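You operate a simulated robot arm through the tools that you are given. There is no shell and no other tool.

Carry out the task below with a simulated two-armed robot. There is one attempt and no reset: what you move stays moved.

## Task
Grade the rim of the little green bowl on the rim test stand.
Fine: switch RIM TEST on, squeeze the bowl in the seat, press the key for its grade (20 N or more is FIRM); the bowl stays in the seat; grey knob, slider and the other two bowls stay.

The check looks at the end state, three seconds after you hand in, the way a careful person would. Anything else that was tipped, shoved, dropped, spilled or broken makes it a failure.

## Robot
Two 6-joint arms with two-finger parallel grippers on one trunk that stands fixed in place. Base frame: the origin is at the foot of the trunk, x ahead of it, y to its left, z up. Units: mm, rad, N and s.
The left shoulder is at [80, 216, 1495], the right one opposite. With the tool pointing down near the work surface each hand reaches from about 100 to 740 mm from the base axis, measured 20 degrees to its own side. Payload 3.43 kg a hand.
The TCP of each hand is the grasp point between the finger pads, 30 mm short of the fingertips. In the tool frame z runs along the fingers and y along their closing line. Largest opening 94 mm; finger width 28, thickness 10; the body of the gripper, 50 by 96 mm, starts 55 mm behind the TCP.
Orientation is that of the tool frame in the base frame, as [roll, pitch, yaw] about the fixed x, y, z axes, in that order (R = Rz(yaw) Ry(pitch) Rx(roll)). With the fingers straight down and closing along the base's y, the tool's x points along the base's -x, its y along +y and its z along -z.

## Interface
- The arms move only by the tool nudge_tool. It takes "left_plan", "right_plan" or both (then of equal length, played together; a hand with none holds still); each is a list that holds one entry, the list of rows, each a list of 7 numbers: the opening, from 0 (shut) to 1 (fully open), then the shift along the tool's x, y, z in mm, then the turn, a rotation vector about the tool's x, y, z in rad. In form: [[[gripper, dx, dy, dz, ax, ay, az], ...]]. A call has 1 to 20 rows; each row shifts and turns the commanded pose from where the row before left it, along the tool's axes as they then stand. A row lasts 0.2 s, in which the tool goes at most 50 mm and 0.15 rad; a call with a longer step from one row to the next is refused whole, and so is a gripper value outside its range. Where a pose cannot be reached the arm comes as near as it can. A force on the tool above 90 N (or 10 N above the force at the start of the call, whichever is more), or a blocked arm, ends the call early, and 0.2 s more pass. Each finger travels about 72 mm/s and halts on what it meets, pressing with about 34 N; the grip force reading is that of the motor and also rises with nothing between the fingers. The clock runs only during rows and for 0.2 s after the last one: add rows that do not move to give the fingers time. It gives the time, the measured TCP pose, the force on the tool (base axes), the opening and the grip force at its end, in the units of the frame above (readings bear some noise), with the torque about the TCP (base axes, N m) and any sound that the robot's microphone picked up.
- Cameras (640 x 400 px; columns grow to the right, rows downward): "scene" is now at [100.8, -1.4, 1643.9]; the picture's right is [-0.04, -1.00, 0.00], its down [-0.83, 0.04, -0.55] and it looks along [0.55, -0.02, -0.83] (base axes); focal length 375 px, centre (320, 200). "left" rides on the left gripper at [76, -14, -103] in its tool frame; the picture's right is [0.18, 0.98, 0.00], its down [-0.75, 0.14, -0.64] and it looks along [-0.63, 0.12, 0.77] (tool axes); focal length 243 px, centre (320, 200). "right" rides on the right gripper at [76, 14, -103] in its tool frame; the picture's right is [-0.18, 0.98, 0.00], its down [-0.75, -0.14, -0.64] and it looks along [-0.63, -0.12, 0.77] (tool axes); focal length 243 px, centre (320, 200). There is no depth. A picture from a camera that has moved, and an enlarged one, comes with that camera's place and axes in the base frame and with its lens.
- grab_frame(camera): a new picture of that camera. No time passes.
- move_column(by): slides the trunk up (or, below 0, down) by that many mm; the arms and the scene camera ride with it, the base frame stays. It gives what a move gives, with no picture.
- turn_head(pan, tilt): turns the head with the scene camera to pan (to the left, within 1.501 rad either way) and tilt (down, from -0.506 to 1.204), counted from straight ahead of the robot. It gives what a move gives.
- inspect(camera, box): a new picture of the part [left, top, right, bottom] of that camera's present view, enlarged. No time passes.
- sign_off(): hands the job in; it is judged then, once.

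Places have to be worked out from the pictures, the camera data and where the tool is seen. Open the grippers and draw the arms clear of the work before you hand the job in, unless the task says otherwise.

The tools are called after "Request:" as name(argument=value, ...) on one line, values as JSON. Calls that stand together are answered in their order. nudge_tool: Moves the arms, as the interface text tells. Its arguments: {"type":"object","properties":{"left_plan":{"type":"array"},"right_plan":{"type":"array"}},"required":[]} The other tools are called the same way: move_column (by) slides the trunk up or down; turn_head (pan, tilt) turns the head that bears the scene camera; grab_frame (camera) takes a picture; inspect (camera, box) takes an enlarged picture of a part of a camera's view; sign_off () hands the job in.

At the start:

```text
t: 0.0
left_tool_pos: [284.3, 214.4, 913.8]
left_tool_rot: [3.14, 1.551, 3.139]
left_wrist_force: [0.4, 1.1, 0.1]
left_torque: [0.03, -0.01, 0.02]
left_opening: 93.9
left_grip_force: 0.0
right_tool_pos: [285.1, -216.6, 914.3]
right_tool_rot: [3.139, 1.55, 3.14]
right_wrist_force: [0.1, 0.4, -0.6]
right_torque: [0.0, 0.0, 0.01]
right_opening: 94.0
right_grip_force: 0.1
trunk travel left (down, up): [-725.0, 115.0]
head pan, tilt: [-0.044, 0.988]
```

scene: 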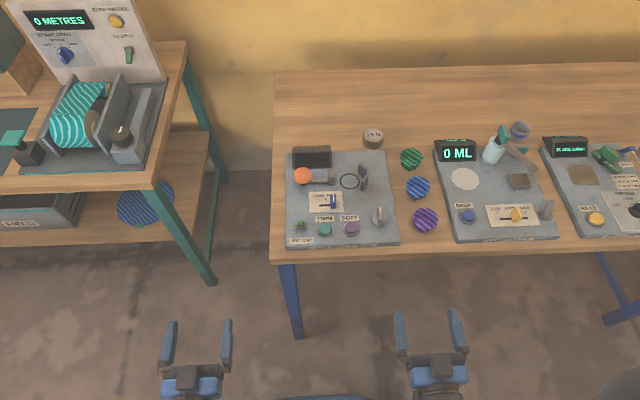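
right: 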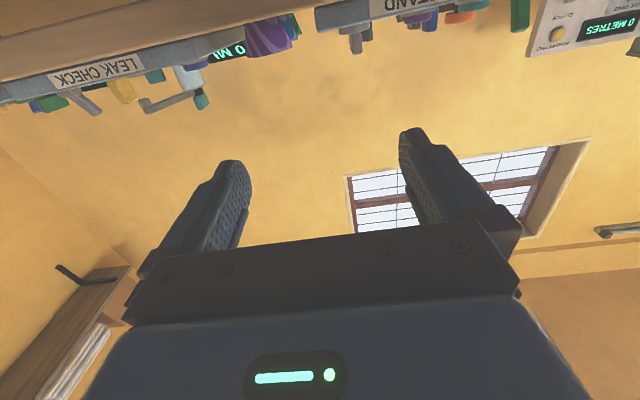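
left: 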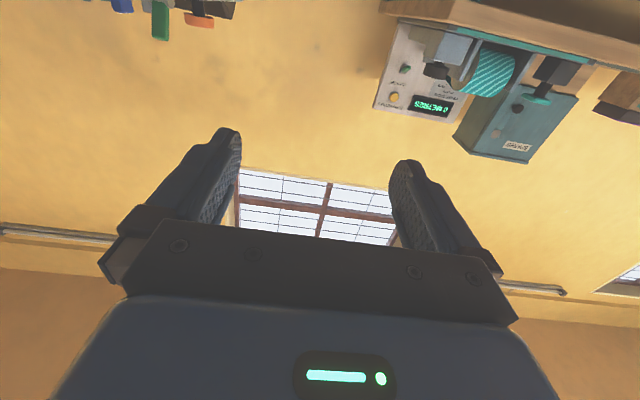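

The rim test stand seems to be the grey panel in the middle of the right table, with three small bowls to its right (green, blue, purple). I'll look closer at it.

Request:
inspect(camera="scene", box=[270, 120, 450, 260])

Request:
inspect(camera="scene", box=[280, 140, 400, 215])

Request:
inspect(camera="scene", box=[280, 185, 400, 260])

```text
2.86 times, centred on (360, 190) of scene
camera zoom: at [100.8, -1.4, 1643.9], right [-0.04, -1.0, 0.0], down [-0.83, 0.04, -0.55], along [0.55, -0.02, -0.83], focal length 1070 px, centre (206, 229)
```

zoom: 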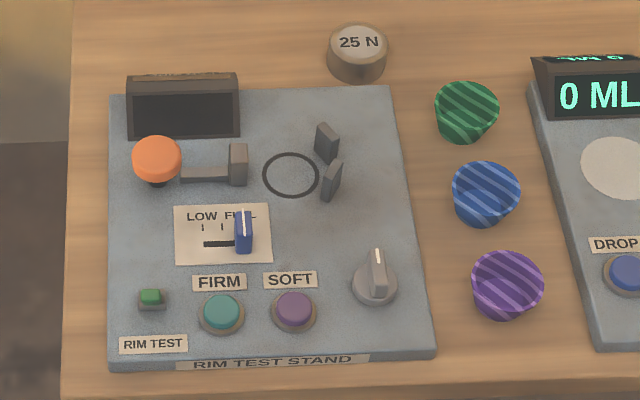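

```text
5.33 times, centred on (340, 178) of scene
camera zoom: at [100.8, -1.4, 1643.9], right [-0.04, -1.0, 0.0], down [-0.83, 0.04, -0.55], along [0.55, -0.02, -0.83], focal length 1998 px, centre (213, 320)
```

zoom: 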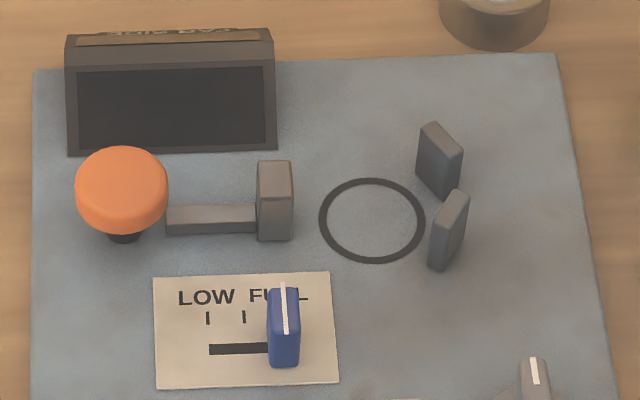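

```text
5.33 times, centred on (340, 222) of scene
camera zoom: at [100.8, -1.4, 1643.9], right [-0.04, -1.0, 0.0], down [-0.83, 0.04, -0.55], along [0.55, -0.02, -0.83], focal length 1998 px, centre (213, 80)
```

zoom: 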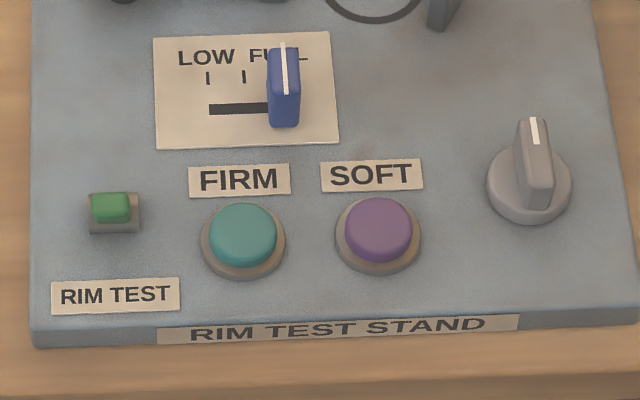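

The stand has a green RIM TEST switch, FIRM/SOFT keys, a slider, a grey knob, an orange mushroom handle with a jaw, a ring seat and two posts. I'll raise the trunk to get a stereo baseline for heights.

Request:
move_column(by=110)

Request:
grab_frame(camera="scene")

Request:
inspect(camera="scene", box=[270, 120, 450, 260])

```text
t: 1.4
left_tool_pos: [285.1, 215.0, 1023.6]
left_tool_rot: [3.138, 1.549, 3.139]
left_wrist_force: [0.0, 0.2, 0.6]
left_torque: [0.0, 0.0, -0.02]
left_opening: 94.2
left_grip_force: 0.1
right_tool_pos: [285.3, -214.5, 1024.4]
right_tool_rot: [3.139, 1.55, 3.14]
right_wrist_force: [0.0, 0.8, 0.7]
right_torque: [0.03, 0.0, 0.0]
right_opening: 93.9
right_grip_force: 0.1
trunk travel left (down, up): [-835.0, 5.0]
head pan, tilt: [-0.044, 0.988]
```

```text
taken
camera scene: at [100.8, -1.4, 1753.9], right [-0.04, -1.0, 0.0], down [-0.83, 0.04, -0.55], along [0.55, -0.02, -0.83], focal length 375 px, centre (320, 200)
```

scene: 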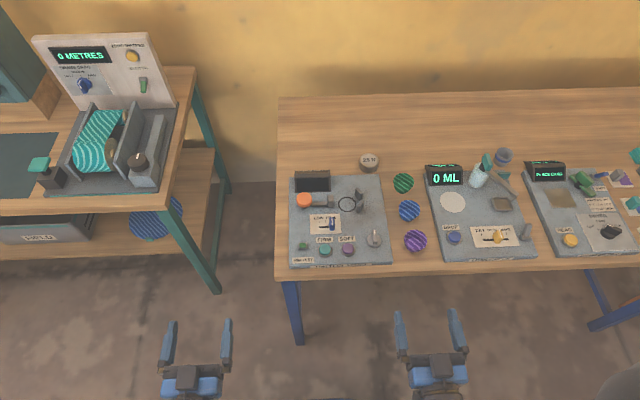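

```text
2.86 times, centred on (360, 190) of scene
camera zoom: at [100.8, -1.4, 1753.9], right [-0.04, -1.0, 0.0], down [-0.83, 0.04, -0.55], along [0.55, -0.02, -0.83], focal length 1070 px, centre (206, 229)
```

zoom: 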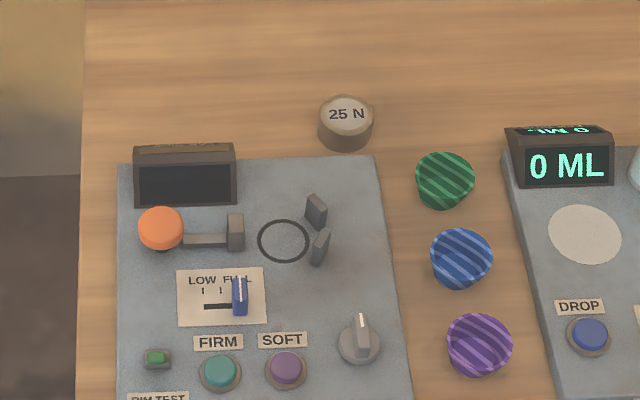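

The ring seat works out near x≈667, y≈-103, z≈867 and the green bowl near x≈733, y≈-270. I'll look around at the rest of the table to be sure which green bowl is meant, and zoom in on the details.

Request:
inspect(camera="scene", box=[420, 140, 640, 278])

Request:
inspect(camera="scene", box=[285, 165, 365, 215])

Request:
inspect(camera="scene", box=[350, 150, 446, 210])

Request:
inspect(camera="scene", box=[285, 220, 381, 280])

```text
2.90 times, centred on (530, 209) of scene
camera zoom: at [100.8, -1.4, 1753.9], right [-0.04, -1.0, 0.0], down [-0.83, 0.04, -0.55], along [0.55, -0.02, -0.83], focal length 1086 px, centre (-289, 174)
```

zoom: 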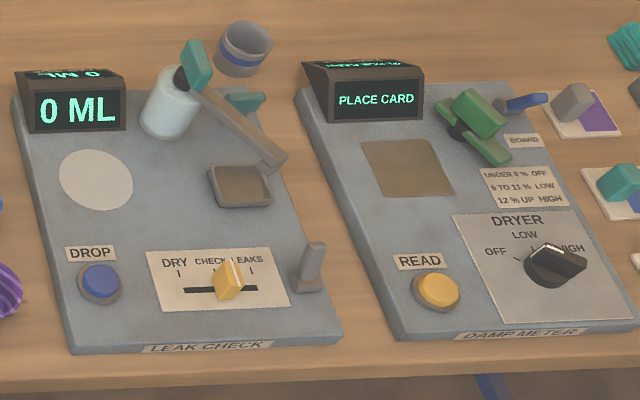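

```text
8.00 times, centred on (325, 190) of scene
camera zoom: at [100.8, -1.4, 1753.9], right [-0.04, -1.0, 0.0], down [-0.83, 0.04, -0.55], along [0.55, -0.02, -0.83], focal length 2997 px, centre (280, 280)
```

zoom: 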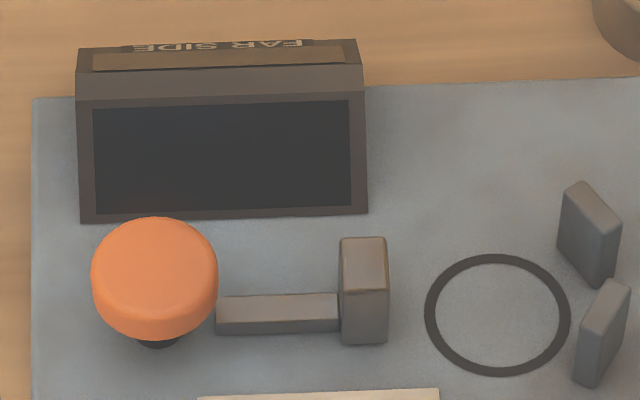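

```text
6.67 times, centred on (398, 180) of scene
camera zoom: at [100.8, -1.4, 1753.9], right [-0.04, -1.0, 0.0], down [-0.83, 0.04, -0.55], along [0.55, -0.02, -0.83], focal length 2498 px, centre (-200, 333)
```

zoom: 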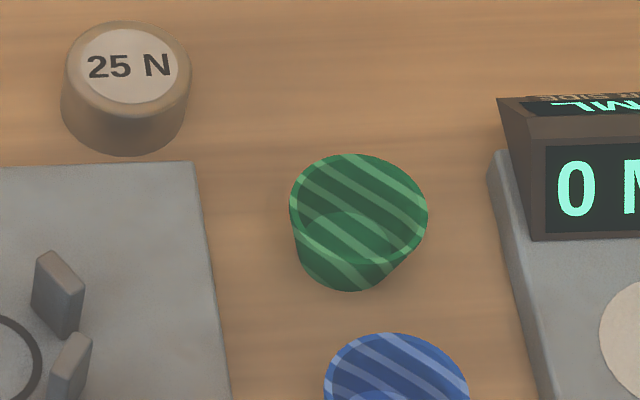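

```text
6.67 times, centred on (333, 250) of scene
camera zoom: at [100.8, -1.4, 1753.9], right [-0.04, -1.0, 0.0], down [-0.83, 0.04, -0.55], along [0.55, -0.02, -0.83], focal length 2498 px, centre (233, -133)
```

zoom: 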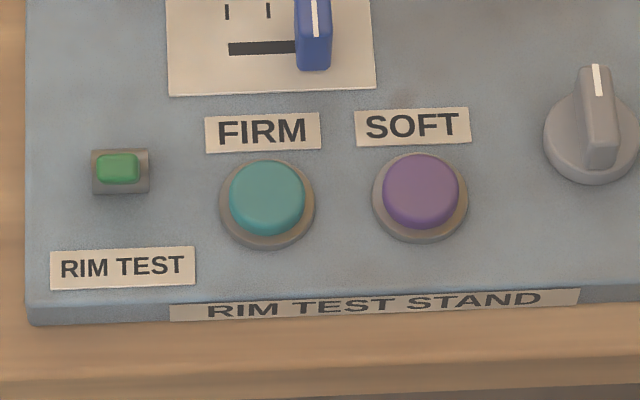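

Only one small green bowl exists (right of the stand), and the stand's plate sits near z≈862. I'll turn the right tool to point down while it's still clear of the table.

Request:
nudge_tool(right_plan=[[[1, 0, 0, 0, 0, 0.141, 0], [1, 0, 0, 0, 0, 0.141, 0], [1, 0, 0, 0, 0, 0.141, 0], [1, 0, 0, 0, 0, 0.141, 0], [1, 0, 0, 0, 0, 0.141, 0], [1, 0, 0, 0, 0, 0.141, 0], [1, 0, 0, 0, 0, 0.141, 0], [1, 0, 0, 0, 0, 0.141, 0], [1, 0, 0, 0, 0, 0.141, 0], [1, 0, 0, 0, 0, 0.141, 0], [1, 0, 0, 0, 0, 0.14, 0], [1, 0, 0, 0, 0, 0, 0]]])

```text
t: 4.0
left_tool_pos: [285.5, 215.5, 1024.5]
left_tool_rot: [-3.141, 1.55, 3.139]
left_wrist_force: [0.1, -0.1, -0.2]
left_torque: [-0.03, 0.0, -0.03]
left_opening: 93.9
left_grip_force: 0.0
right_tool_pos: [283.8, -215.8, 1023.3]
right_tool_rot: [3.141, -0.002, 3.141]
right_wrist_force: [-0.8, -0.1, -1.3]
right_torque: [0.0, -0.01, -0.01]
right_opening: 93.8
right_grip_force: 0.1
trunk travel left (down, up): [-835.0, 5.0]
head pan, tilt: [-0.044, 0.988]
```

The right tool now points straight down. I'll move it forward over the table at a safe height to get a close wrist-camera view of the seat and bowl.

Request:
nudge_tool(right_plan=[[[1, -45, 0, 0, 0, 0, 0], [1, -45, 0, 0, 0, 0, 0], [1, -45, 0, 0, 0, 0, 0], [1, -45, 0, 0, 0, 0, 0], [1, -45, 0, 0, 0, 0, 0], [1, -45, 5, 0, 0, 0, 0], [1, 0, 20, 0, 0, 0, 0], [1, 0, 0, 0, 0, 0, 0]]])

Request:
grab_frame(camera="right")

Request:
grab_frame(camera="scene")

```text
t: 5.8
left_tool_pos: [285.4, 215.8, 1024.5]
left_tool_rot: [3.142, 1.55, 3.14]
left_wrist_force: [-1.0, 0.2, -0.3]
left_torque: [0.03, -0.01, -0.01]
left_opening: 93.9
left_grip_force: 0.0
right_tool_pos: [555.0, -189.8, 1023.2]
right_tool_rot: [-3.141, 0.0, 3.141]
right_wrist_force: [0.8, -0.5, -0.2]
right_torque: [0.0, 0.0, 0.0]
right_opening: 93.9
right_grip_force: 0.1
trunk travel left (down, up): [-835.0, 5.0]
head pan, tilt: [-0.044, 0.988]
```

```text
taken
camera right: at [477.9, -175.7, 1126.2], right [0.18, 0.98, 0.0], down [0.75, -0.14, 0.64], along [0.63, -0.12, -0.77], focal length 243 px, centre (320, 200)
```

right: 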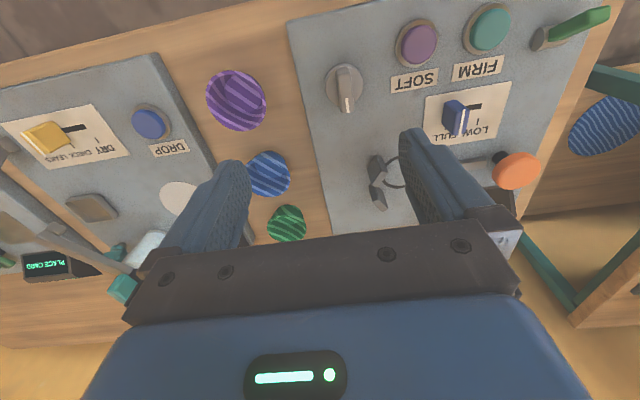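

```text
taken
camera scene: at [99.8, -1.3, 1754.0], right [-0.04, -1.0, 0.0], down [-0.83, 0.04, -0.55], along [0.55, -0.02, -0.83], focal length 375 px, centre (320, 200)
```

scene: 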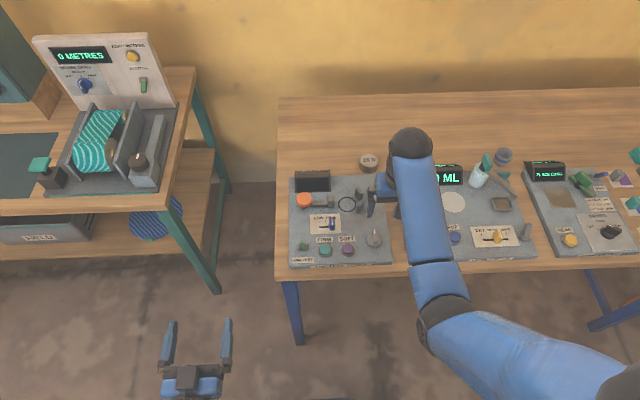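

The wrist view shows the RIM TEST switch is a toggle lever leaning toward the robot, tip near (525, 20, 906). To extend reach for the green bowl I'll raise the tool and then lower the trunk.

Request:
nudge_tool(right_plan=[[[1, 0, 0, -48, 0, 0, 0], [1, 0, 0, -48, 0, 0, 0], [1, 0, 0, -48, 0, 0, 0], [1, 0, 0, -48, 0, 0, 0], [1, 0, 0, -48, 0, 0, 0], [1, 0, 0, -48, 0, 0, 0], [1, 0, 0, 0, 0, 0, 0]]])

```text
t: 7.4
left_tool_pos: [285.0, 215.6, 1024.8]
left_tool_rot: [3.133, 1.549, 3.131]
left_wrist_force: [-0.4, -0.1, 0.1]
left_torque: [0.02, -0.01, -0.02]
left_opening: 94.1
left_grip_force: 0.0
right_tool_pos: [669.5, -184.7, 1175.2]
right_tool_rot: [-3.141, -0.002, 3.141]
right_wrist_force: [0.1, 0.0, 0.2]
right_torque: [0.02, 0.02, 0.03]
right_opening: 93.9
right_grip_force: 0.1
right hand out of reach, approached as far as the arm can: row 2, 3, 4, 5, 6
trunk travel left (down, up): [-835.0, 5.0]
head pan, tilt: [-0.044, 0.988]
```

The arm hit its inner limit and slid to x≈669, z≈1175, still well above everything. I'll lower the trunk a bit and check how the pose follows.

Request:
move_column(by=-150)

Request:
grab_frame(camera="right")

```text
t: 9.2
left_tool_pos: [286.1, 216.2, 872.7]
left_tool_rot: [3.139, 1.548, 3.139]
left_wrist_force: [0.5, -0.4, 0.7]
left_torque: [0.02, -0.02, 0.0]
left_opening: 93.9
left_grip_force: 0.2
right_tool_pos: [668.7, -185.1, 1024.7]
right_tool_rot: [-3.14, 0.001, -3.141]
right_wrist_force: [-0.7, -0.4, 0.3]
right_torque: [0.01, -0.02, 0.01]
right_opening: 93.9
right_grip_force: 0.1
trunk travel left (down, up): [-685.0, 155.0]
head pan, tilt: [-0.044, 0.988]
```

```text
taken
camera right: at [592.1, -171.0, 1127.3], right [0.18, 0.98, 0.0], down [0.75, -0.14, 0.64], along [0.63, -0.12, -0.77], focal length 243 px, centre (320, 200)
```

right: 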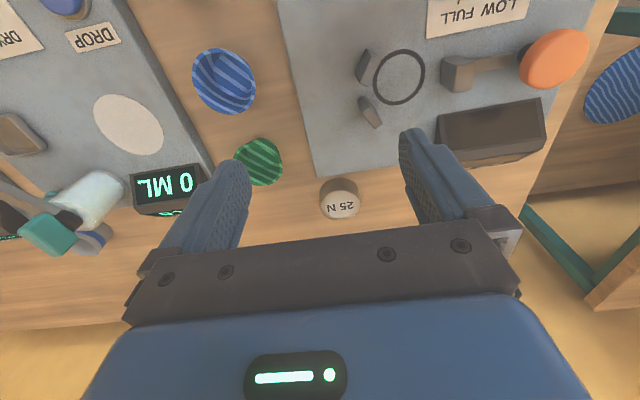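

The hand rode down with the trunk to z≈1025. I'll try to rise slightly and move toward the bowl's side to see what reach I have at this trunk height.

Request:
nudge_tool(right_plan=[[[1, -10, -20, -10, 0, 0, 0], [1, -10, -20, -10, 0, 0, 0], [1, -10, -20, -10, 0, 0, 0], [1, -10, -20, -10, 0, 0, 0], [1, -10, 0, -10, 0, 0, 0], [1, 0, 0, 0, 0, 0, 0]]])

```text
t: 10.6
left_tool_pos: [283.6, 215.6, 874.9]
left_tool_rot: [-3.133, 1.549, -3.133]
left_wrist_force: [-0.6, 0.6, -0.8]
left_torque: [0.03, -0.01, 0.01]
left_opening: 93.8
left_grip_force: 0.1
right_tool_pos: [719.2, -265.8, 1074.5]
right_tool_rot: [-3.14, -0.001, -3.141]
right_wrist_force: [0.3, -0.1, -0.3]
right_torque: [-0.04, 0.0, 0.0]
right_opening: 93.9
right_grip_force: 0.0
trunk travel left (down, up): [-685.0, 155.0]
head pan, tilt: [-0.044, 0.988]
```

That was reachable, now at (719, -266, 1074). I'll lower the trunk 100 mm more, leaving fingertips ~945, still above all objects, and look.

Request:
move_column(by=-100)

Request:
grab_frame(camera="right")

Request:
turn_head(pan=-0.2, tilt=0.85)

Request:
grab_frame(camera="scene")

```text
t: 11.9
left_tool_pos: [286.2, 215.2, 774.2]
left_tool_rot: [3.139, 1.552, 3.138]
left_wrist_force: [0.7, 0.0, -0.2]
left_torque: [-0.03, -0.01, -0.01]
left_opening: 94.0
left_grip_force: 0.1
right_tool_pos: [719.0, -265.7, 974.3]
right_tool_rot: [-3.14, 0.0, 3.141]
right_wrist_force: [-0.1, 0.5, -0.2]
right_torque: [-0.01, -0.01, -0.02]
right_opening: 94.1
right_grip_force: 0.0
trunk travel left (down, up): [-585.0, 255.0]
head pan, tilt: [-0.044, 0.988]
```

```text
taken
camera right: at [642.4, -251.4, 1076.7], right [0.18, 0.98, 0.0], down [0.75, -0.14, 0.64], along [0.63, -0.12, -0.77], focal length 243 px, centre (320, 200)
```

right: 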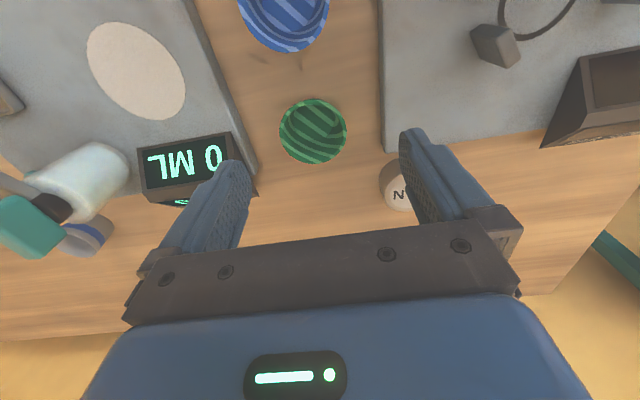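

```text
t: 12.6
left_tool_pos: [285.0, 215.6, 774.4]
left_tool_rot: [3.14, 1.55, 3.139]
left_wrist_force: [-0.1, 0.2, -0.3]
left_torque: [0.0, -0.02, 0.03]
left_opening: 94.2
left_grip_force: 0.1
right_tool_pos: [720.5, -264.6, 975.2]
right_tool_rot: [3.14, -0.001, -3.14]
right_wrist_force: [0.3, 0.2, -0.1]
right_torque: [0.02, 0.0, -0.01]
right_opening: 94.0
right_grip_force: 0.1
trunk travel left (down, up): [-585.0, 255.0]
head pan, tilt: [-0.201, 0.85]
```

```text
taken
camera scene: at [107.2, -13.8, 1514.1], right [-0.2, -0.98, 0.0], down [-0.74, 0.15, -0.66], along [0.65, -0.13, -0.75], focal length 375 px, centre (320, 200)
```

scene: 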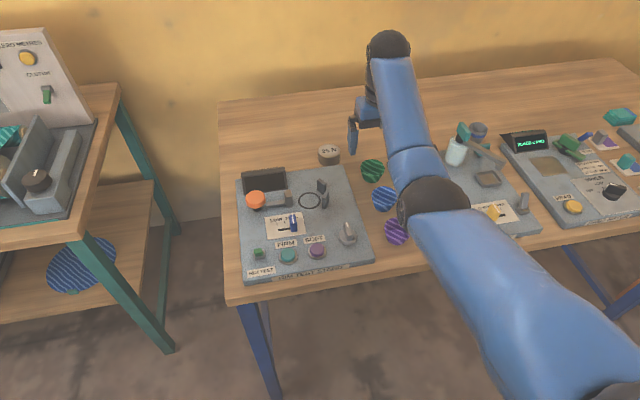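

The bowl rim centre computes to about (732, -273), rim Ø≈61 mm. Before picking, I'll move above the seat and test that I can yaw the hand 90° there (fingers closing along x clears the posts and jaw).

Request:
nudge_tool(right_plan=[[[1, 0, 0, -30, 0, 0, 0], [1, 12, 40, 0, 0, 0, 0], [1, 12, 40, 0, 0, 0, 0], [1, 12, 40, 0, 0, 0, 0], [1, 13, 41, 0, 0, 0, 0], [1, 0, 0, 0, 0, 0, -0.14], [1, 0, 0, 0, 0, 0, -0.14], [1, 0, 0, 0, 0, 0, -0.14], [1, 0, 0, 0, 0, 0, -0.14], [1, 0, 0, 0, 0, 0, -0.14], [1, 0, 0, 0, 0, 0, -0.14], [1, 0, 0, 0, 0, 0, -0.14], [1, 0, 0, 0, 0, 0, -0.14], [1, 0, 0, 0, 0, 0, -0.14], [1, 0, 0, 0, 0, 0, -0.14], [1, 0, 0, 0, 0, 0, -0.17], [1, 0, 0, 0, 0, 0, 0]]])

```text
refused: row 16 steps farther than a row can; nothing moved
```

One step exceeded the 0.15 rad limit, so nothing moved; I'll resend with legal steps.

Request:
nudge_tool(right_plan=[[[1, 0, 0, -30, 0, 0, 0], [1, 12, 40, 0, 0, 0, 0], [1, 12, 40, 0, 0, 0, 0], [1, 12, 40, 0, 0, 0, 0], [1, 13, 41, 0, 0, 0, 0], [1, 0, 0, 0, 0, 0, -0.142], [1, 0, 0, 0, 0, 0, -0.143], [1, 0, 0, 0, 0, 0, -0.143], [1, 0, 0, 0, 0, 0, -0.143], [1, 0, 0, 0, 0, 0, -0.143], [1, 0, 0, 0, 0, 0, -0.143], [1, 0, 0, 0, 0, 0, -0.143], [1, 0, 0, 0, 0, 0, -0.143], [1, 0, 0, 0, 0, 0, -0.143], [1, 0, 0, 0, 0, 0, -0.143], [1, 0, 0, 0, 0, 0, -0.142], [1, 0, 0, 0, 0, 0, 0]]])

Request:
grab_frame(camera="right")

Request:
grab_frame(camera="scene")

```text
t: 16.2
left_tool_pos: [284.8, 215.0, 773.8]
left_tool_rot: [-3.141, 1.552, -3.141]
left_wrist_force: [1.1, 0.7, 0.0]
left_torque: [-0.01, 0.03, -0.02]
left_opening: 94.1
left_grip_force: 0.0
right_tool_pos: [700.2, -102.8, 990.1]
right_tool_rot: [-3.141, 0.0, -1.57]
right_wrist_force: [-0.1, 0.1, 0.1]
right_torque: [0.01, 0.01, 0.0]
right_opening: 94.1
right_grip_force: 0.0
right hand out of reach, approached as far as the arm can: row 2, 3, 4, 5
trunk travel left (down, up): [-585.0, 255.0]
head pan, tilt: [-0.201, 0.85]
```

```text
taken
camera right: at [685.5, -178.4, 1092.3], right [-0.98, 0.18, 0.0], down [0.14, 0.75, 0.64], along [0.12, 0.63, -0.77], focal length 243 px, centre (320, 200)
```

right: 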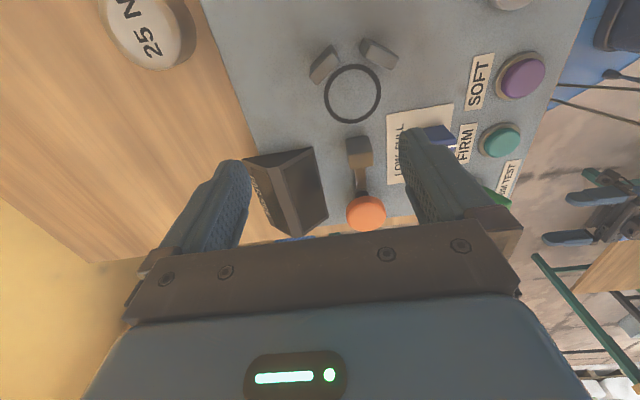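

```text
taken
camera scene: at [107.4, -13.8, 1514.1], right [-0.2, -0.98, 0.0], down [-0.74, 0.15, -0.66], along [0.65, -0.13, -0.75], focal length 375 px, centre (320, 200)
```

scene: 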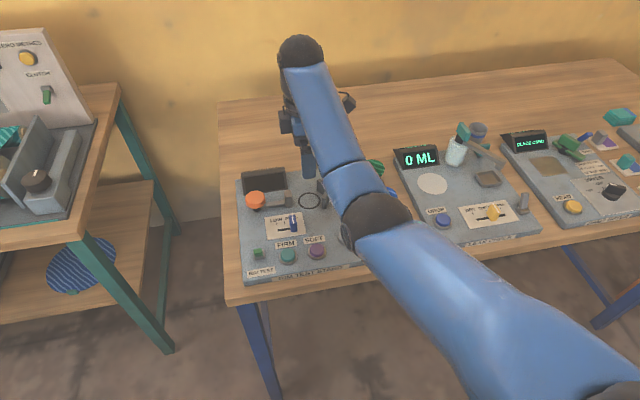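

Yaw of −90° works here (the hand slid to (700, -103, 990) due to an upward limit). I'll zoom the wrist view to measure the seat, posts, jaw and switch.

Request:
inspect(camera="right", box=[290, 20, 450, 120])

Request:
inspect(camera="right", box=[320, 110, 480, 240])

Request:
inspect(camera="right", box=[440, 30, 600, 230])

Request:
inspect(camera="scene", box=[230, 150, 390, 290])

```text
4.00 times, centred on (370, 70) of right
camera zoom: at [685.5, -178.4, 1092.3], right [-0.98, 0.18, 0.0], down [0.14, 0.75, 0.64], along [0.12, 0.63, -0.77], focal length 970 px, centre (120, 720)
```

zoom: 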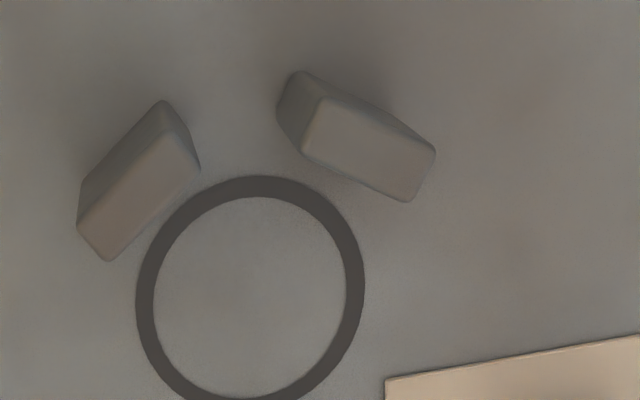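

```text
3.08 times, centred on (400, 175) of right
camera zoom: at [685.5, -178.4, 1092.3], right [-0.98, 0.18, 0.0], down [0.14, 0.75, 0.64], along [0.12, 0.63, -0.77], focal length 746 px, centre (74, 277)
```

zoom: 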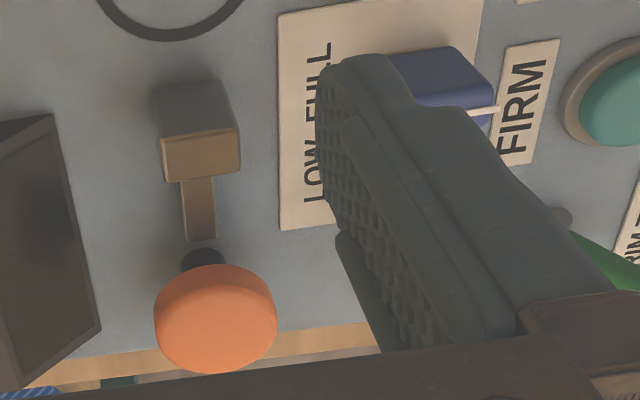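

```text
2.00 times, centred on (520, 130) of right
camera zoom: at [685.5, -178.4, 1092.3], right [-0.98, 0.18, 0.0], down [0.14, 0.75, 0.64], along [0.12, 0.63, -0.77], focal length 485 px, centre (-80, 340)
```

zoom: 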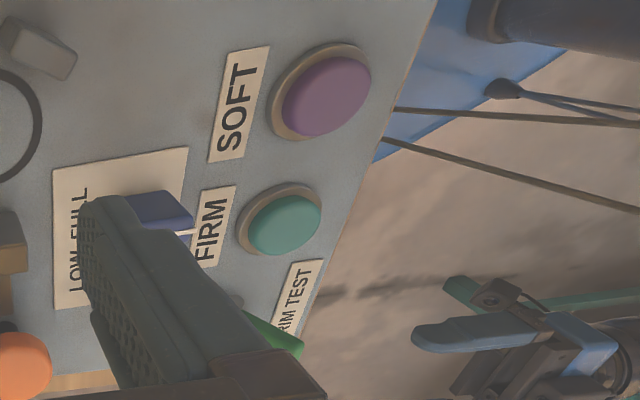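

```text
2.86 times, centred on (310, 220) of scene
camera zoom: at [107.4, -13.8, 1514.1], right [-0.2, -0.98, 0.0], down [-0.74, 0.15, -0.66], along [0.65, -0.13, -0.75], focal length 1070 px, centre (349, 143)
```

zoom: 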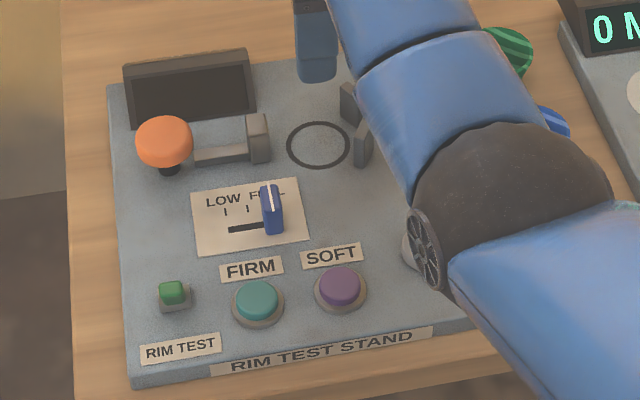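

The ring centre is at about (669, -105), posts' inner faces ~34 mm from it, so the Ø61 bowl fits with fingers along x. I'll rotate back and move over the green bowl with ~80 mm opening.

Request:
nudge_tool(right_plan=[[[0.85, 0, 0, 10, 0, 0, 0.142], [0.85, 0, 0, 0, 0, 0, 0.143], [0.85, 0, 0, 0, 0, 0, 0.143], [0.85, 0, 0, 0, 0, 0, 0.143], [0.85, 0, 0, 0, 0, 0, 0.143], [0.85, 0, 0, 0, 0, 0, 0.143], [0.85, 0, 0, 0, 0, 0, 0.143], [0.85, 0, 0, 0, 0, 0, 0.143], [0.85, 0, 0, 0, 0, 0, 0.143], [0.85, 0, 0, 0, 0, 0, 0.142], [0.85, 0, 0, 0, 0, 0, 0.142], [0.85, -8, -42, 0, 0, 0, 0], [0.85, -8, -42, 0, 0, 0, 0], [0.85, -8, -43, 0, 0, 0, 0], [0.85, -8, -43, 0, 0, 0, 0], [0.85, 0, 0, 0, 0, 0, 0]]])

Request:
grab_frame(camera="right")

Request:
inspect(camera="right", box=[220, 60, 420, 185])

```text
t: 19.6
left_tool_pos: [285.8, 215.8, 773.5]
left_tool_rot: [-3.118, 1.549, -3.119]
left_wrist_force: [-0.4, 0.3, -1.1]
left_torque: [0.01, 0.02, 0.01]
left_opening: 93.8
left_grip_force: 0.0
right_tool_pos: [730.6, -273.3, 978.4]
right_tool_rot: [-3.14, 0.0, -3.14]
right_wrist_force: [-0.1, 0.0, 0.5]
right_torque: [-0.03, -0.01, 0.01]
right_opening: 79.9
right_grip_force: 0.0
trunk travel left (down, up): [-585.0, 255.0]
head pan, tilt: [-0.201, 0.85]
```

```text
taken
camera right: at [653.6, -258.6, 1081.3], right [0.18, 0.98, 0.0], down [0.75, -0.14, 0.64], along [0.63, -0.12, -0.77], focal length 243 px, centre (320, 200)
```

right: 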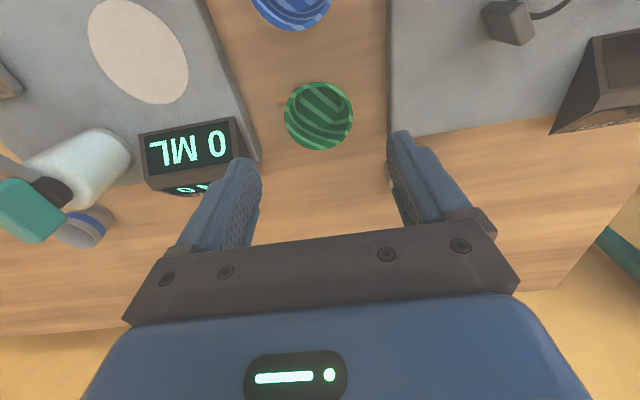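

```text
3.20 times, centred on (320, 122) of right
camera zoom: at [653.6, -258.6, 1081.3], right [0.18, 0.98, 0.0], down [0.75, -0.14, 0.64], along [0.63, -0.12, -0.77], focal length 776 px, centre (320, 448)
```

zoom: 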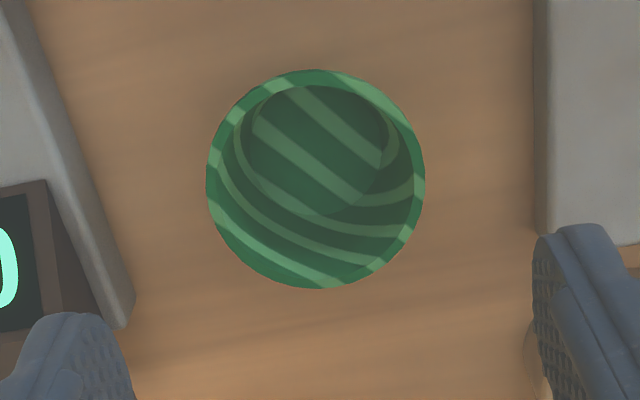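

The bowl's rim centre refines to (732.5, -274.4), Ø60 mm, with ≥12 mm clearance on both sides for the fingers. I'll shift slightly and descend most of the way.

Request:
nudge_tool(right_plan=[[[0.85, -2, -1, 30, 0, 0, 0], [0.85, 0, 0, 30, 0, 0, 0], [0.85, 0, 0, 26, 0, 0, 0], [0.85, 0, 0, 0, 0, 0, 0]]])

Request:
grab_frame(camera="right")

Request:
grab_frame(camera="scene")

```text
t: 20.6
left_tool_pos: [286.5, 215.8, 773.8]
left_tool_rot: [3.134, 1.55, 3.134]
left_wrist_force: [0.3, 0.3, 0.1]
left_torque: [0.02, -0.03, 0.0]
left_opening: 94.1
left_grip_force: 0.1
right_tool_pos: [734.6, -272.5, 893.2]
right_tool_rot: [-3.141, 0.001, -3.139]
right_wrist_force: [0.5, -0.1, 0.1]
right_torque: [0.03, 0.02, -0.04]
right_opening: 79.9
right_grip_force: 0.1
trunk travel left (down, up): [-585.0, 255.0]
head pan, tilt: [-0.201, 0.85]
```

```text
taken
camera right: at [656.7, -258.1, 995.9], right [0.18, 0.98, 0.0], down [0.75, -0.14, 0.64], along [0.63, -0.12, -0.77], focal length 243 px, centre (320, 200)
```

right: 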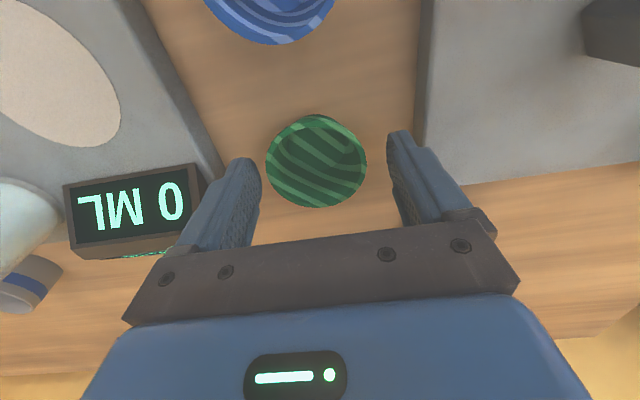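

```text
taken
camera scene: at [107.3, -14.1, 1514.1], right [-0.2, -0.98, 0.0], down [-0.74, 0.15, -0.66], along [0.65, -0.13, -0.75], focal length 375 px, centre (320, 200)
```

scene: 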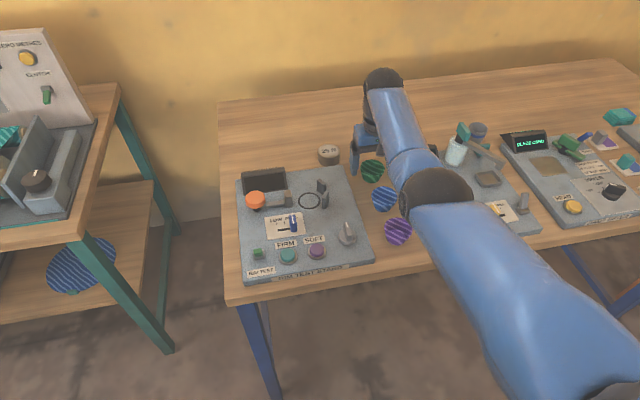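

The rim is at z≈872 and the bowl sits about 5 mm nearer in x than the TCP. I'll correct by 4 mm and descend to z≈875, watching the force.

Request:
nudge_tool(right_plan=[[[0.85, 4, -1, 6, 0, 0, 0], [0.85, 0, 0, 6, 0, 0, 0], [0.85, 0, 0, 6, 0, 0, 0], [0.85, 0, 0, 0, 0, 0, 0]]])

Request:
inspect(camera="right", box=[200, 90, 440, 240])

Request:
inspect(camera="scene", box=[320, 110, 416, 220])

```text
t: 21.6
left_tool_pos: [284.7, 215.0, 774.0]
left_tool_rot: [3.135, 1.549, 3.136]
left_wrist_force: [0.1, 0.4, 1.3]
left_torque: [0.0, 0.0, 0.0]
left_opening: 93.7
left_grip_force: 0.1
right_tool_pos: [729.1, -273.6, 876.9]
right_tool_rot: [3.139, 0.001, -3.141]
right_wrist_force: [-0.1, 0.2, 0.6]
right_torque: [0.02, 0.0, -0.02]
right_opening: 80.1
right_grip_force: 0.0
trunk travel left (down, up): [-585.0, 255.0]
head pan, tilt: [-0.201, 0.85]
```

```text
2.67 times, centred on (320, 165) of right
camera zoom: at [652.2, -260.3, 979.5], right [0.18, 0.98, 0.0], down [0.75, -0.14, 0.64], along [0.63, -0.12, -0.77], focal length 647 px, centre (320, 293)
```

zoom: 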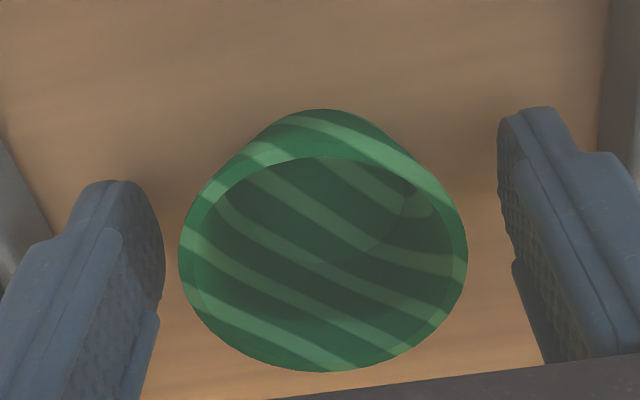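

```text
3.64 times, centred on (368, 165) of scene
camera zoom: at [107.3, -14.0, 1514.1], right [-0.2, -0.98, 0.0], down [-0.74, 0.15, -0.66], along [0.65, -0.13, -0.75], focal length 1362 px, centre (146, 327)
```

zoom: 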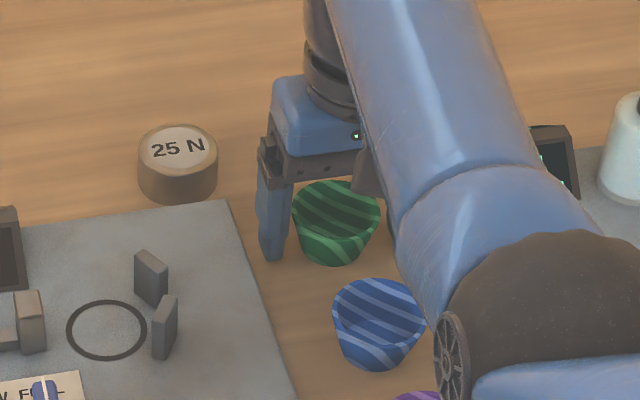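

The bowl stands centred between the fingers. I'll close gently just under the bowl's diameter and check the grip force.

Request:
nudge_tool(right_plan=[[[0.7, 0, 0, 0, 0, 0, 0], [0.62, 0, 0, 0, 0, 0, 0], [0.6, 0, 0, 0, 0, 0, 0], [0.6, 0, 0, 0, 0, 0, 0]]])

Request:
inspect(camera="right", box=[200, 90, 440, 240])

```text
t: 22.6
left_tool_pos: [285.4, 216.1, 774.2]
left_tool_rot: [3.138, 1.548, 3.136]
left_wrist_force: [-0.4, 0.0, 0.4]
left_torque: [-0.01, -0.01, -0.02]
left_opening: 94.0
left_grip_force: 0.1
right_tool_pos: [729.1, -274.3, 878.8]
right_tool_rot: [-3.141, -0.001, 3.141]
right_wrist_force: [1.1, -0.4, 1.2]
right_torque: [-0.03, 0.01, -0.01]
right_opening: 58.8
right_grip_force: 14.8
trunk travel left (down, up): [-585.0, 255.0]
head pan, tilt: [-0.201, 0.85]
```

```text
2.67 times, centred on (320, 165) of right
camera zoom: at [652.3, -260.1, 979.7], right [0.18, 0.98, 0.0], down [0.75, -0.14, 0.64], along [0.63, -0.12, -0.77], focal length 647 px, centre (320, 293)
```

zoom: 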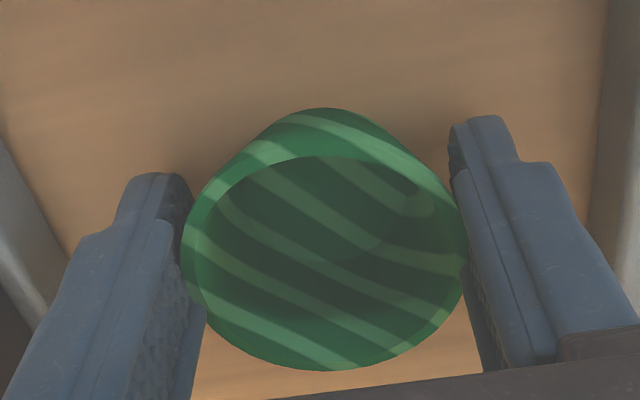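

The fingers hold the bowl at 58.8 mm with ~15 N. I'll firm up slightly and lift a little to test the hold.

Request:
nudge_tool(right_plan=[[[0.57, 0, 0, 0, 0, 0, 0], [0.57, 0, 0, 0, 0, 0, 0], [0.57, 0, 0, -8, 0, 0, 0], [0.57, 0, 0, -12, 0, 0, 0], [0.57, 0, 0, 0, 0, 0, 0]]])

Request:
grab_frame(camera="right")

Request:
inspect(camera="scene", box=[320, 110, 416, 220])

```text
t: 23.8
left_tool_pos: [284.8, 215.1, 772.3]
left_tool_rot: [3.138, 1.549, 3.135]
left_wrist_force: [-0.2, 0.1, -0.1]
left_torque: [0.01, 0.0, 0.0]
left_opening: 94.1
left_grip_force: 0.1
right_tool_pos: [728.0, -274.6, 896.0]
right_tool_rot: [-3.141, 0.0, -3.14]
right_wrist_force: [0.2, -1.0, -0.5]
right_torque: [0.0, 0.04, 0.0]
right_opening: 58.8
right_grip_force: 14.0
trunk travel left (down, up): [-585.0, 255.0]
head pan, tilt: [-0.201, 0.85]
```

```text
taken
camera right: at [651.9, -259.4, 998.3], right [0.18, 0.98, 0.0], down [0.75, -0.14, 0.64], along [0.63, -0.12, -0.77], focal length 243 px, centre (320, 200)
```

right: 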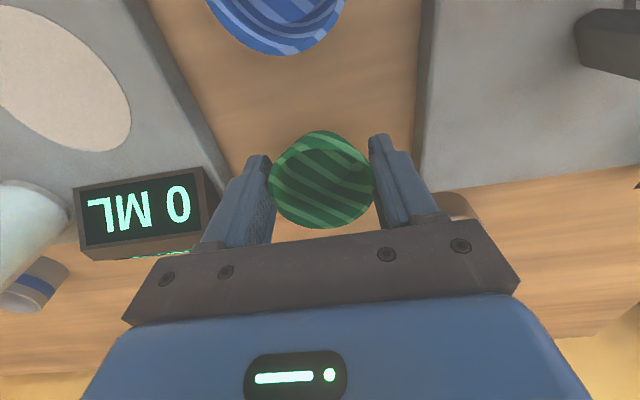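

```text
3.64 times, centred on (368, 165) of scene
camera zoom: at [107.5, -14.0, 1514.1], right [-0.2, -0.98, 0.0], down [-0.74, 0.15, -0.66], along [0.65, -0.13, -0.75], focal length 1362 px, centre (146, 327)
```

zoom: 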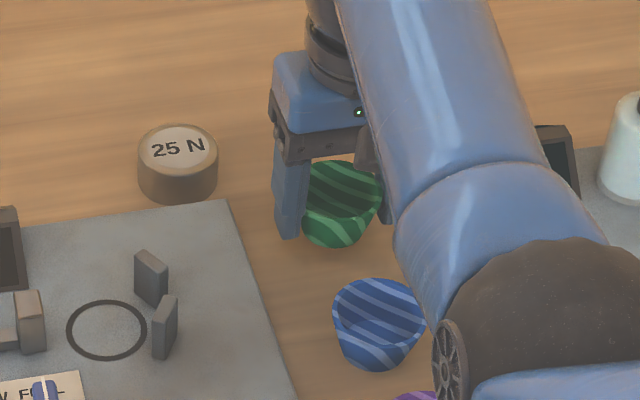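

The bowl lifted cleanly and hangs upright. I'll raise to about z=975, then raise the trunk 100 mm to have vertical room at the seat.

Request:
nudge_tool(right_plan=[[[0.57, 0, 0, -25, 0, 0, 0], [0.57, 0, 0, -30, 0, 0, 0], [0.57, 0, 0, -25, 0, 0, 0], [0.57, 0, 0, 0, 0, 0, 0]]])

Request:
move_column(by=100)

Request:
grab_frame(camera="right")

```text
t: 24.8
left_tool_pos: [285.3, 215.2, 773.6]
left_tool_rot: [3.135, 1.549, 3.135]
left_wrist_force: [0.0, -0.6, -0.4]
left_torque: [0.01, 0.02, -0.02]
left_opening: 94.1
left_grip_force: 0.0
right_tool_pos: [728.5, -274.9, 976.3]
right_tool_rot: [3.141, -0.001, 3.141]
right_wrist_force: [-0.2, 0.0, -0.7]
right_torque: [-0.02, -0.05, 0.02]
right_opening: 58.7
right_grip_force: 13.8
trunk travel left (down, up): [-585.0, 255.0]
head pan, tilt: [-0.201, 0.85]
```

```text
t: 26.1
left_tool_pos: [285.5, 215.5, 873.0]
left_tool_rot: [3.138, 1.551, 3.139]
left_wrist_force: [-1.0, -1.1, -0.3]
left_torque: [0.02, -0.03, 0.01]
left_opening: 94.1
left_grip_force: 0.0
right_tool_pos: [728.2, -273.4, 1075.6]
right_tool_rot: [3.141, 0.001, -3.141]
right_wrist_force: [0.0, -0.4, 0.0]
right_torque: [-0.01, 0.02, 0.04]
right_opening: 58.8
right_grip_force: 14.0
trunk travel left (down, up): [-685.0, 155.0]
head pan, tilt: [-0.201, 0.85]
```

```text
taken
camera right: at [651.6, -260.3, 1178.0], right [0.18, 0.98, 0.0], down [0.75, -0.14, 0.64], along [0.63, -0.12, -0.77], focal length 243 px, centre (320, 200)
```

right: 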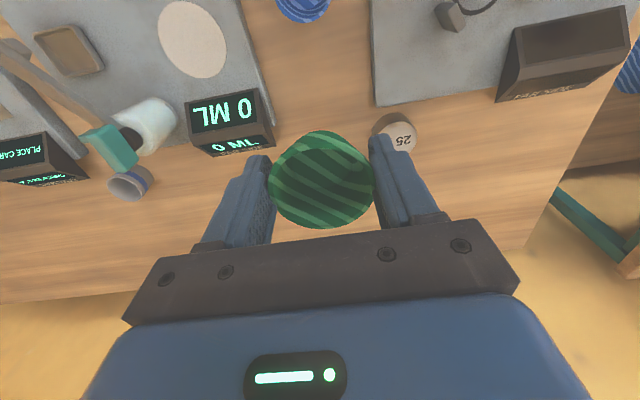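

The bowl is centred at the TCP. I'll yaw −90° here, then travel over the seat at z≈1000.

Request:
nudge_tool(right_plan=[[[0.57, 0, 0, 0, 0, 0, -0.142], [0.57, 0, 0, 0, 0, 0, -0.143], [0.57, 0, 0, 0, 0, 0, -0.143], [0.57, 0, 0, 0, 0, 0, -0.143], [0.57, 0, 0, 0, 0, 0, -0.143], [0.57, 0, 0, 0, 0, 0, -0.143], [0.57, 0, 0, 0, 0, 0, -0.143], [0.57, 0, 0, 0, 0, 0, -0.143], [0.57, 0, 0, 0, 0, 0, -0.143], [0.57, 0, 0, 0, 0, 0, -0.143], [0.57, 0, 0, 0, 0, 0, -0.142], [0.57, -28, 10, 12, 0, 0, 0], [0.57, -28, 10, 12, 0, 0, 0], [0.57, -28, 10, 12, 0, 0, 0], [0.57, -28, 10, 12, 0, 0, 0], [0.57, -28, 10, 12, 0, 0, 0], [0.57, -28, 9, 12, 0, 0, 0], [0.57, 0, 0, 0, 0, 0, 0]]])

Request:
grab_frame(camera="right")

Request:
grab_frame(camera="scene")

```text
t: 29.9
left_tool_pos: [286.1, 216.3, 872.8]
left_tool_rot: [3.129, 1.55, 3.128]
left_wrist_force: [-0.5, 0.0, -0.3]
left_torque: [-0.01, 0.0, 0.05]
left_opening: 94.0
left_grip_force: 0.0
right_tool_pos: [668.1, -107.3, 1003.7]
right_tool_rot: [3.141, -0.002, -1.57]
right_wrist_force: [-0.3, -0.1, -0.5]
right_torque: [0.04, 0.0, 0.01]
right_opening: 58.9
right_grip_force: 13.6
trunk travel left (down, up): [-685.0, 155.0]
head pan, tilt: [-0.201, 0.85]
```

```text
taken
camera right: at [653.2, -183.6, 1105.8], right [-0.98, 0.18, 0.0], down [0.14, 0.75, 0.64], along [0.12, 0.63, -0.77], focal length 243 px, centre (320, 200)
```

right: 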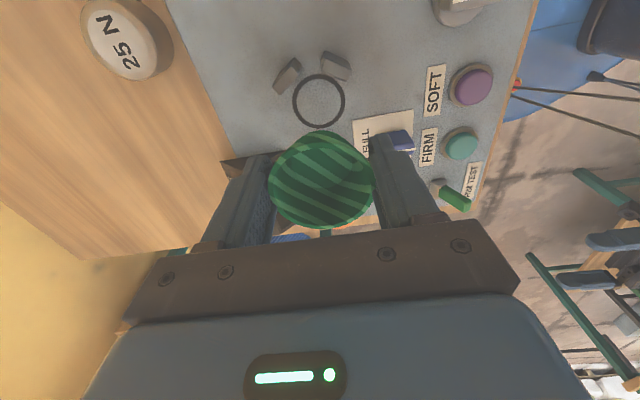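

```text
taken
camera scene: at [107.5, -14.3, 1614.1], right [-0.2, -0.98, 0.0], down [-0.74, 0.15, -0.66], along [0.65, -0.13, -0.75], focal length 375 px, centre (320, 200)
```

scene: 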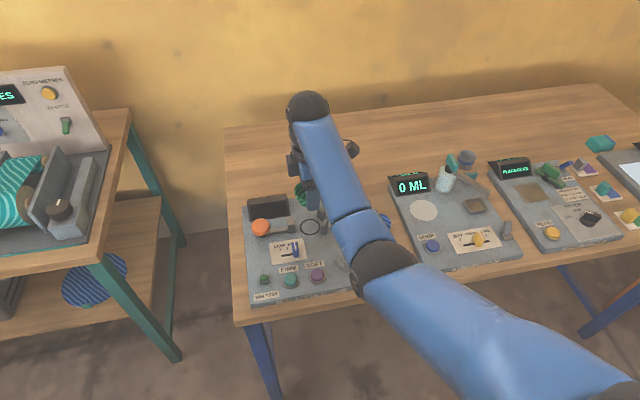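

The ring centre again computes to (669, -106); the TCP is at (668, -107). I'll descend to z≈938, with the bowl's base still above the posts, and re-check alignment.

Request:
nudge_tool(right_plan=[[[0.57, 0, 0, 22, 0, 0, 0], [0.57, 0, 0, 22, 0, 0, 0], [0.57, 0, 0, 22, 0, 0, 0], [0.57, 0, 0, 0, 0, 0, 0]]])

Request:
inspect(camera="right", box=[220, 60, 440, 240])

Request:
inspect(camera="scene", box=[250, 160, 350, 260])

```text
t: 30.9
left_tool_pos: [286.2, 216.5, 874.7]
left_tool_rot: [-3.136, 1.55, -3.137]
left_wrist_force: [0.8, 1.3, 0.5]
left_torque: [-0.02, 0.01, 0.02]
left_opening: 94.1
left_grip_force: 0.0
right_tool_pos: [668.9, -105.5, 937.8]
right_tool_rot: [3.141, 0.0, -1.569]
right_wrist_force: [0.1, -0.8, 0.4]
right_torque: [0.0, -0.02, 0.0]
right_opening: 58.3
right_grip_force: 14.0
trunk travel left (down, up): [-685.0, 155.0]
head pan, tilt: [-0.201, 0.85]
```

```text
2.22 times, centred on (330, 150) of right
camera zoom: at [653.1, -182.7, 1040.2], right [-0.98, 0.18, 0.0], down [0.14, 0.75, 0.64], along [0.12, 0.63, -0.77], focal length 539 px, centre (298, 311)
```

zoom: 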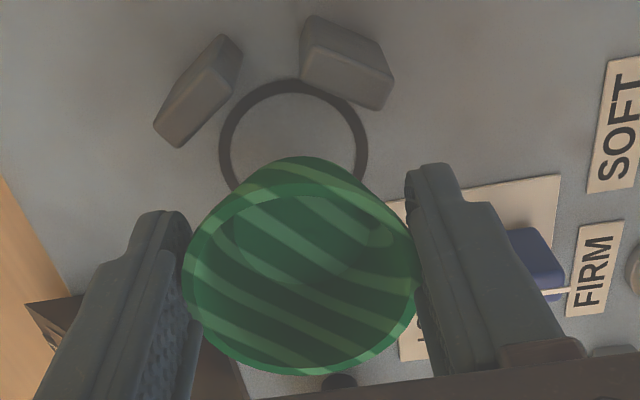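

```text
4.00 times, centred on (300, 210) of scene
camera zoom: at [107.3, -13.7, 1614.1], right [-0.2, -0.98, 0.0], down [-0.74, 0.15, -0.66], along [0.65, -0.13, -0.75], focal length 1498 px, centre (400, 160)
```

zoom: 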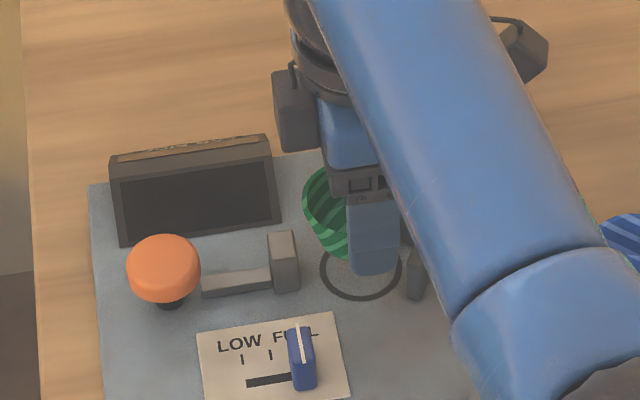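

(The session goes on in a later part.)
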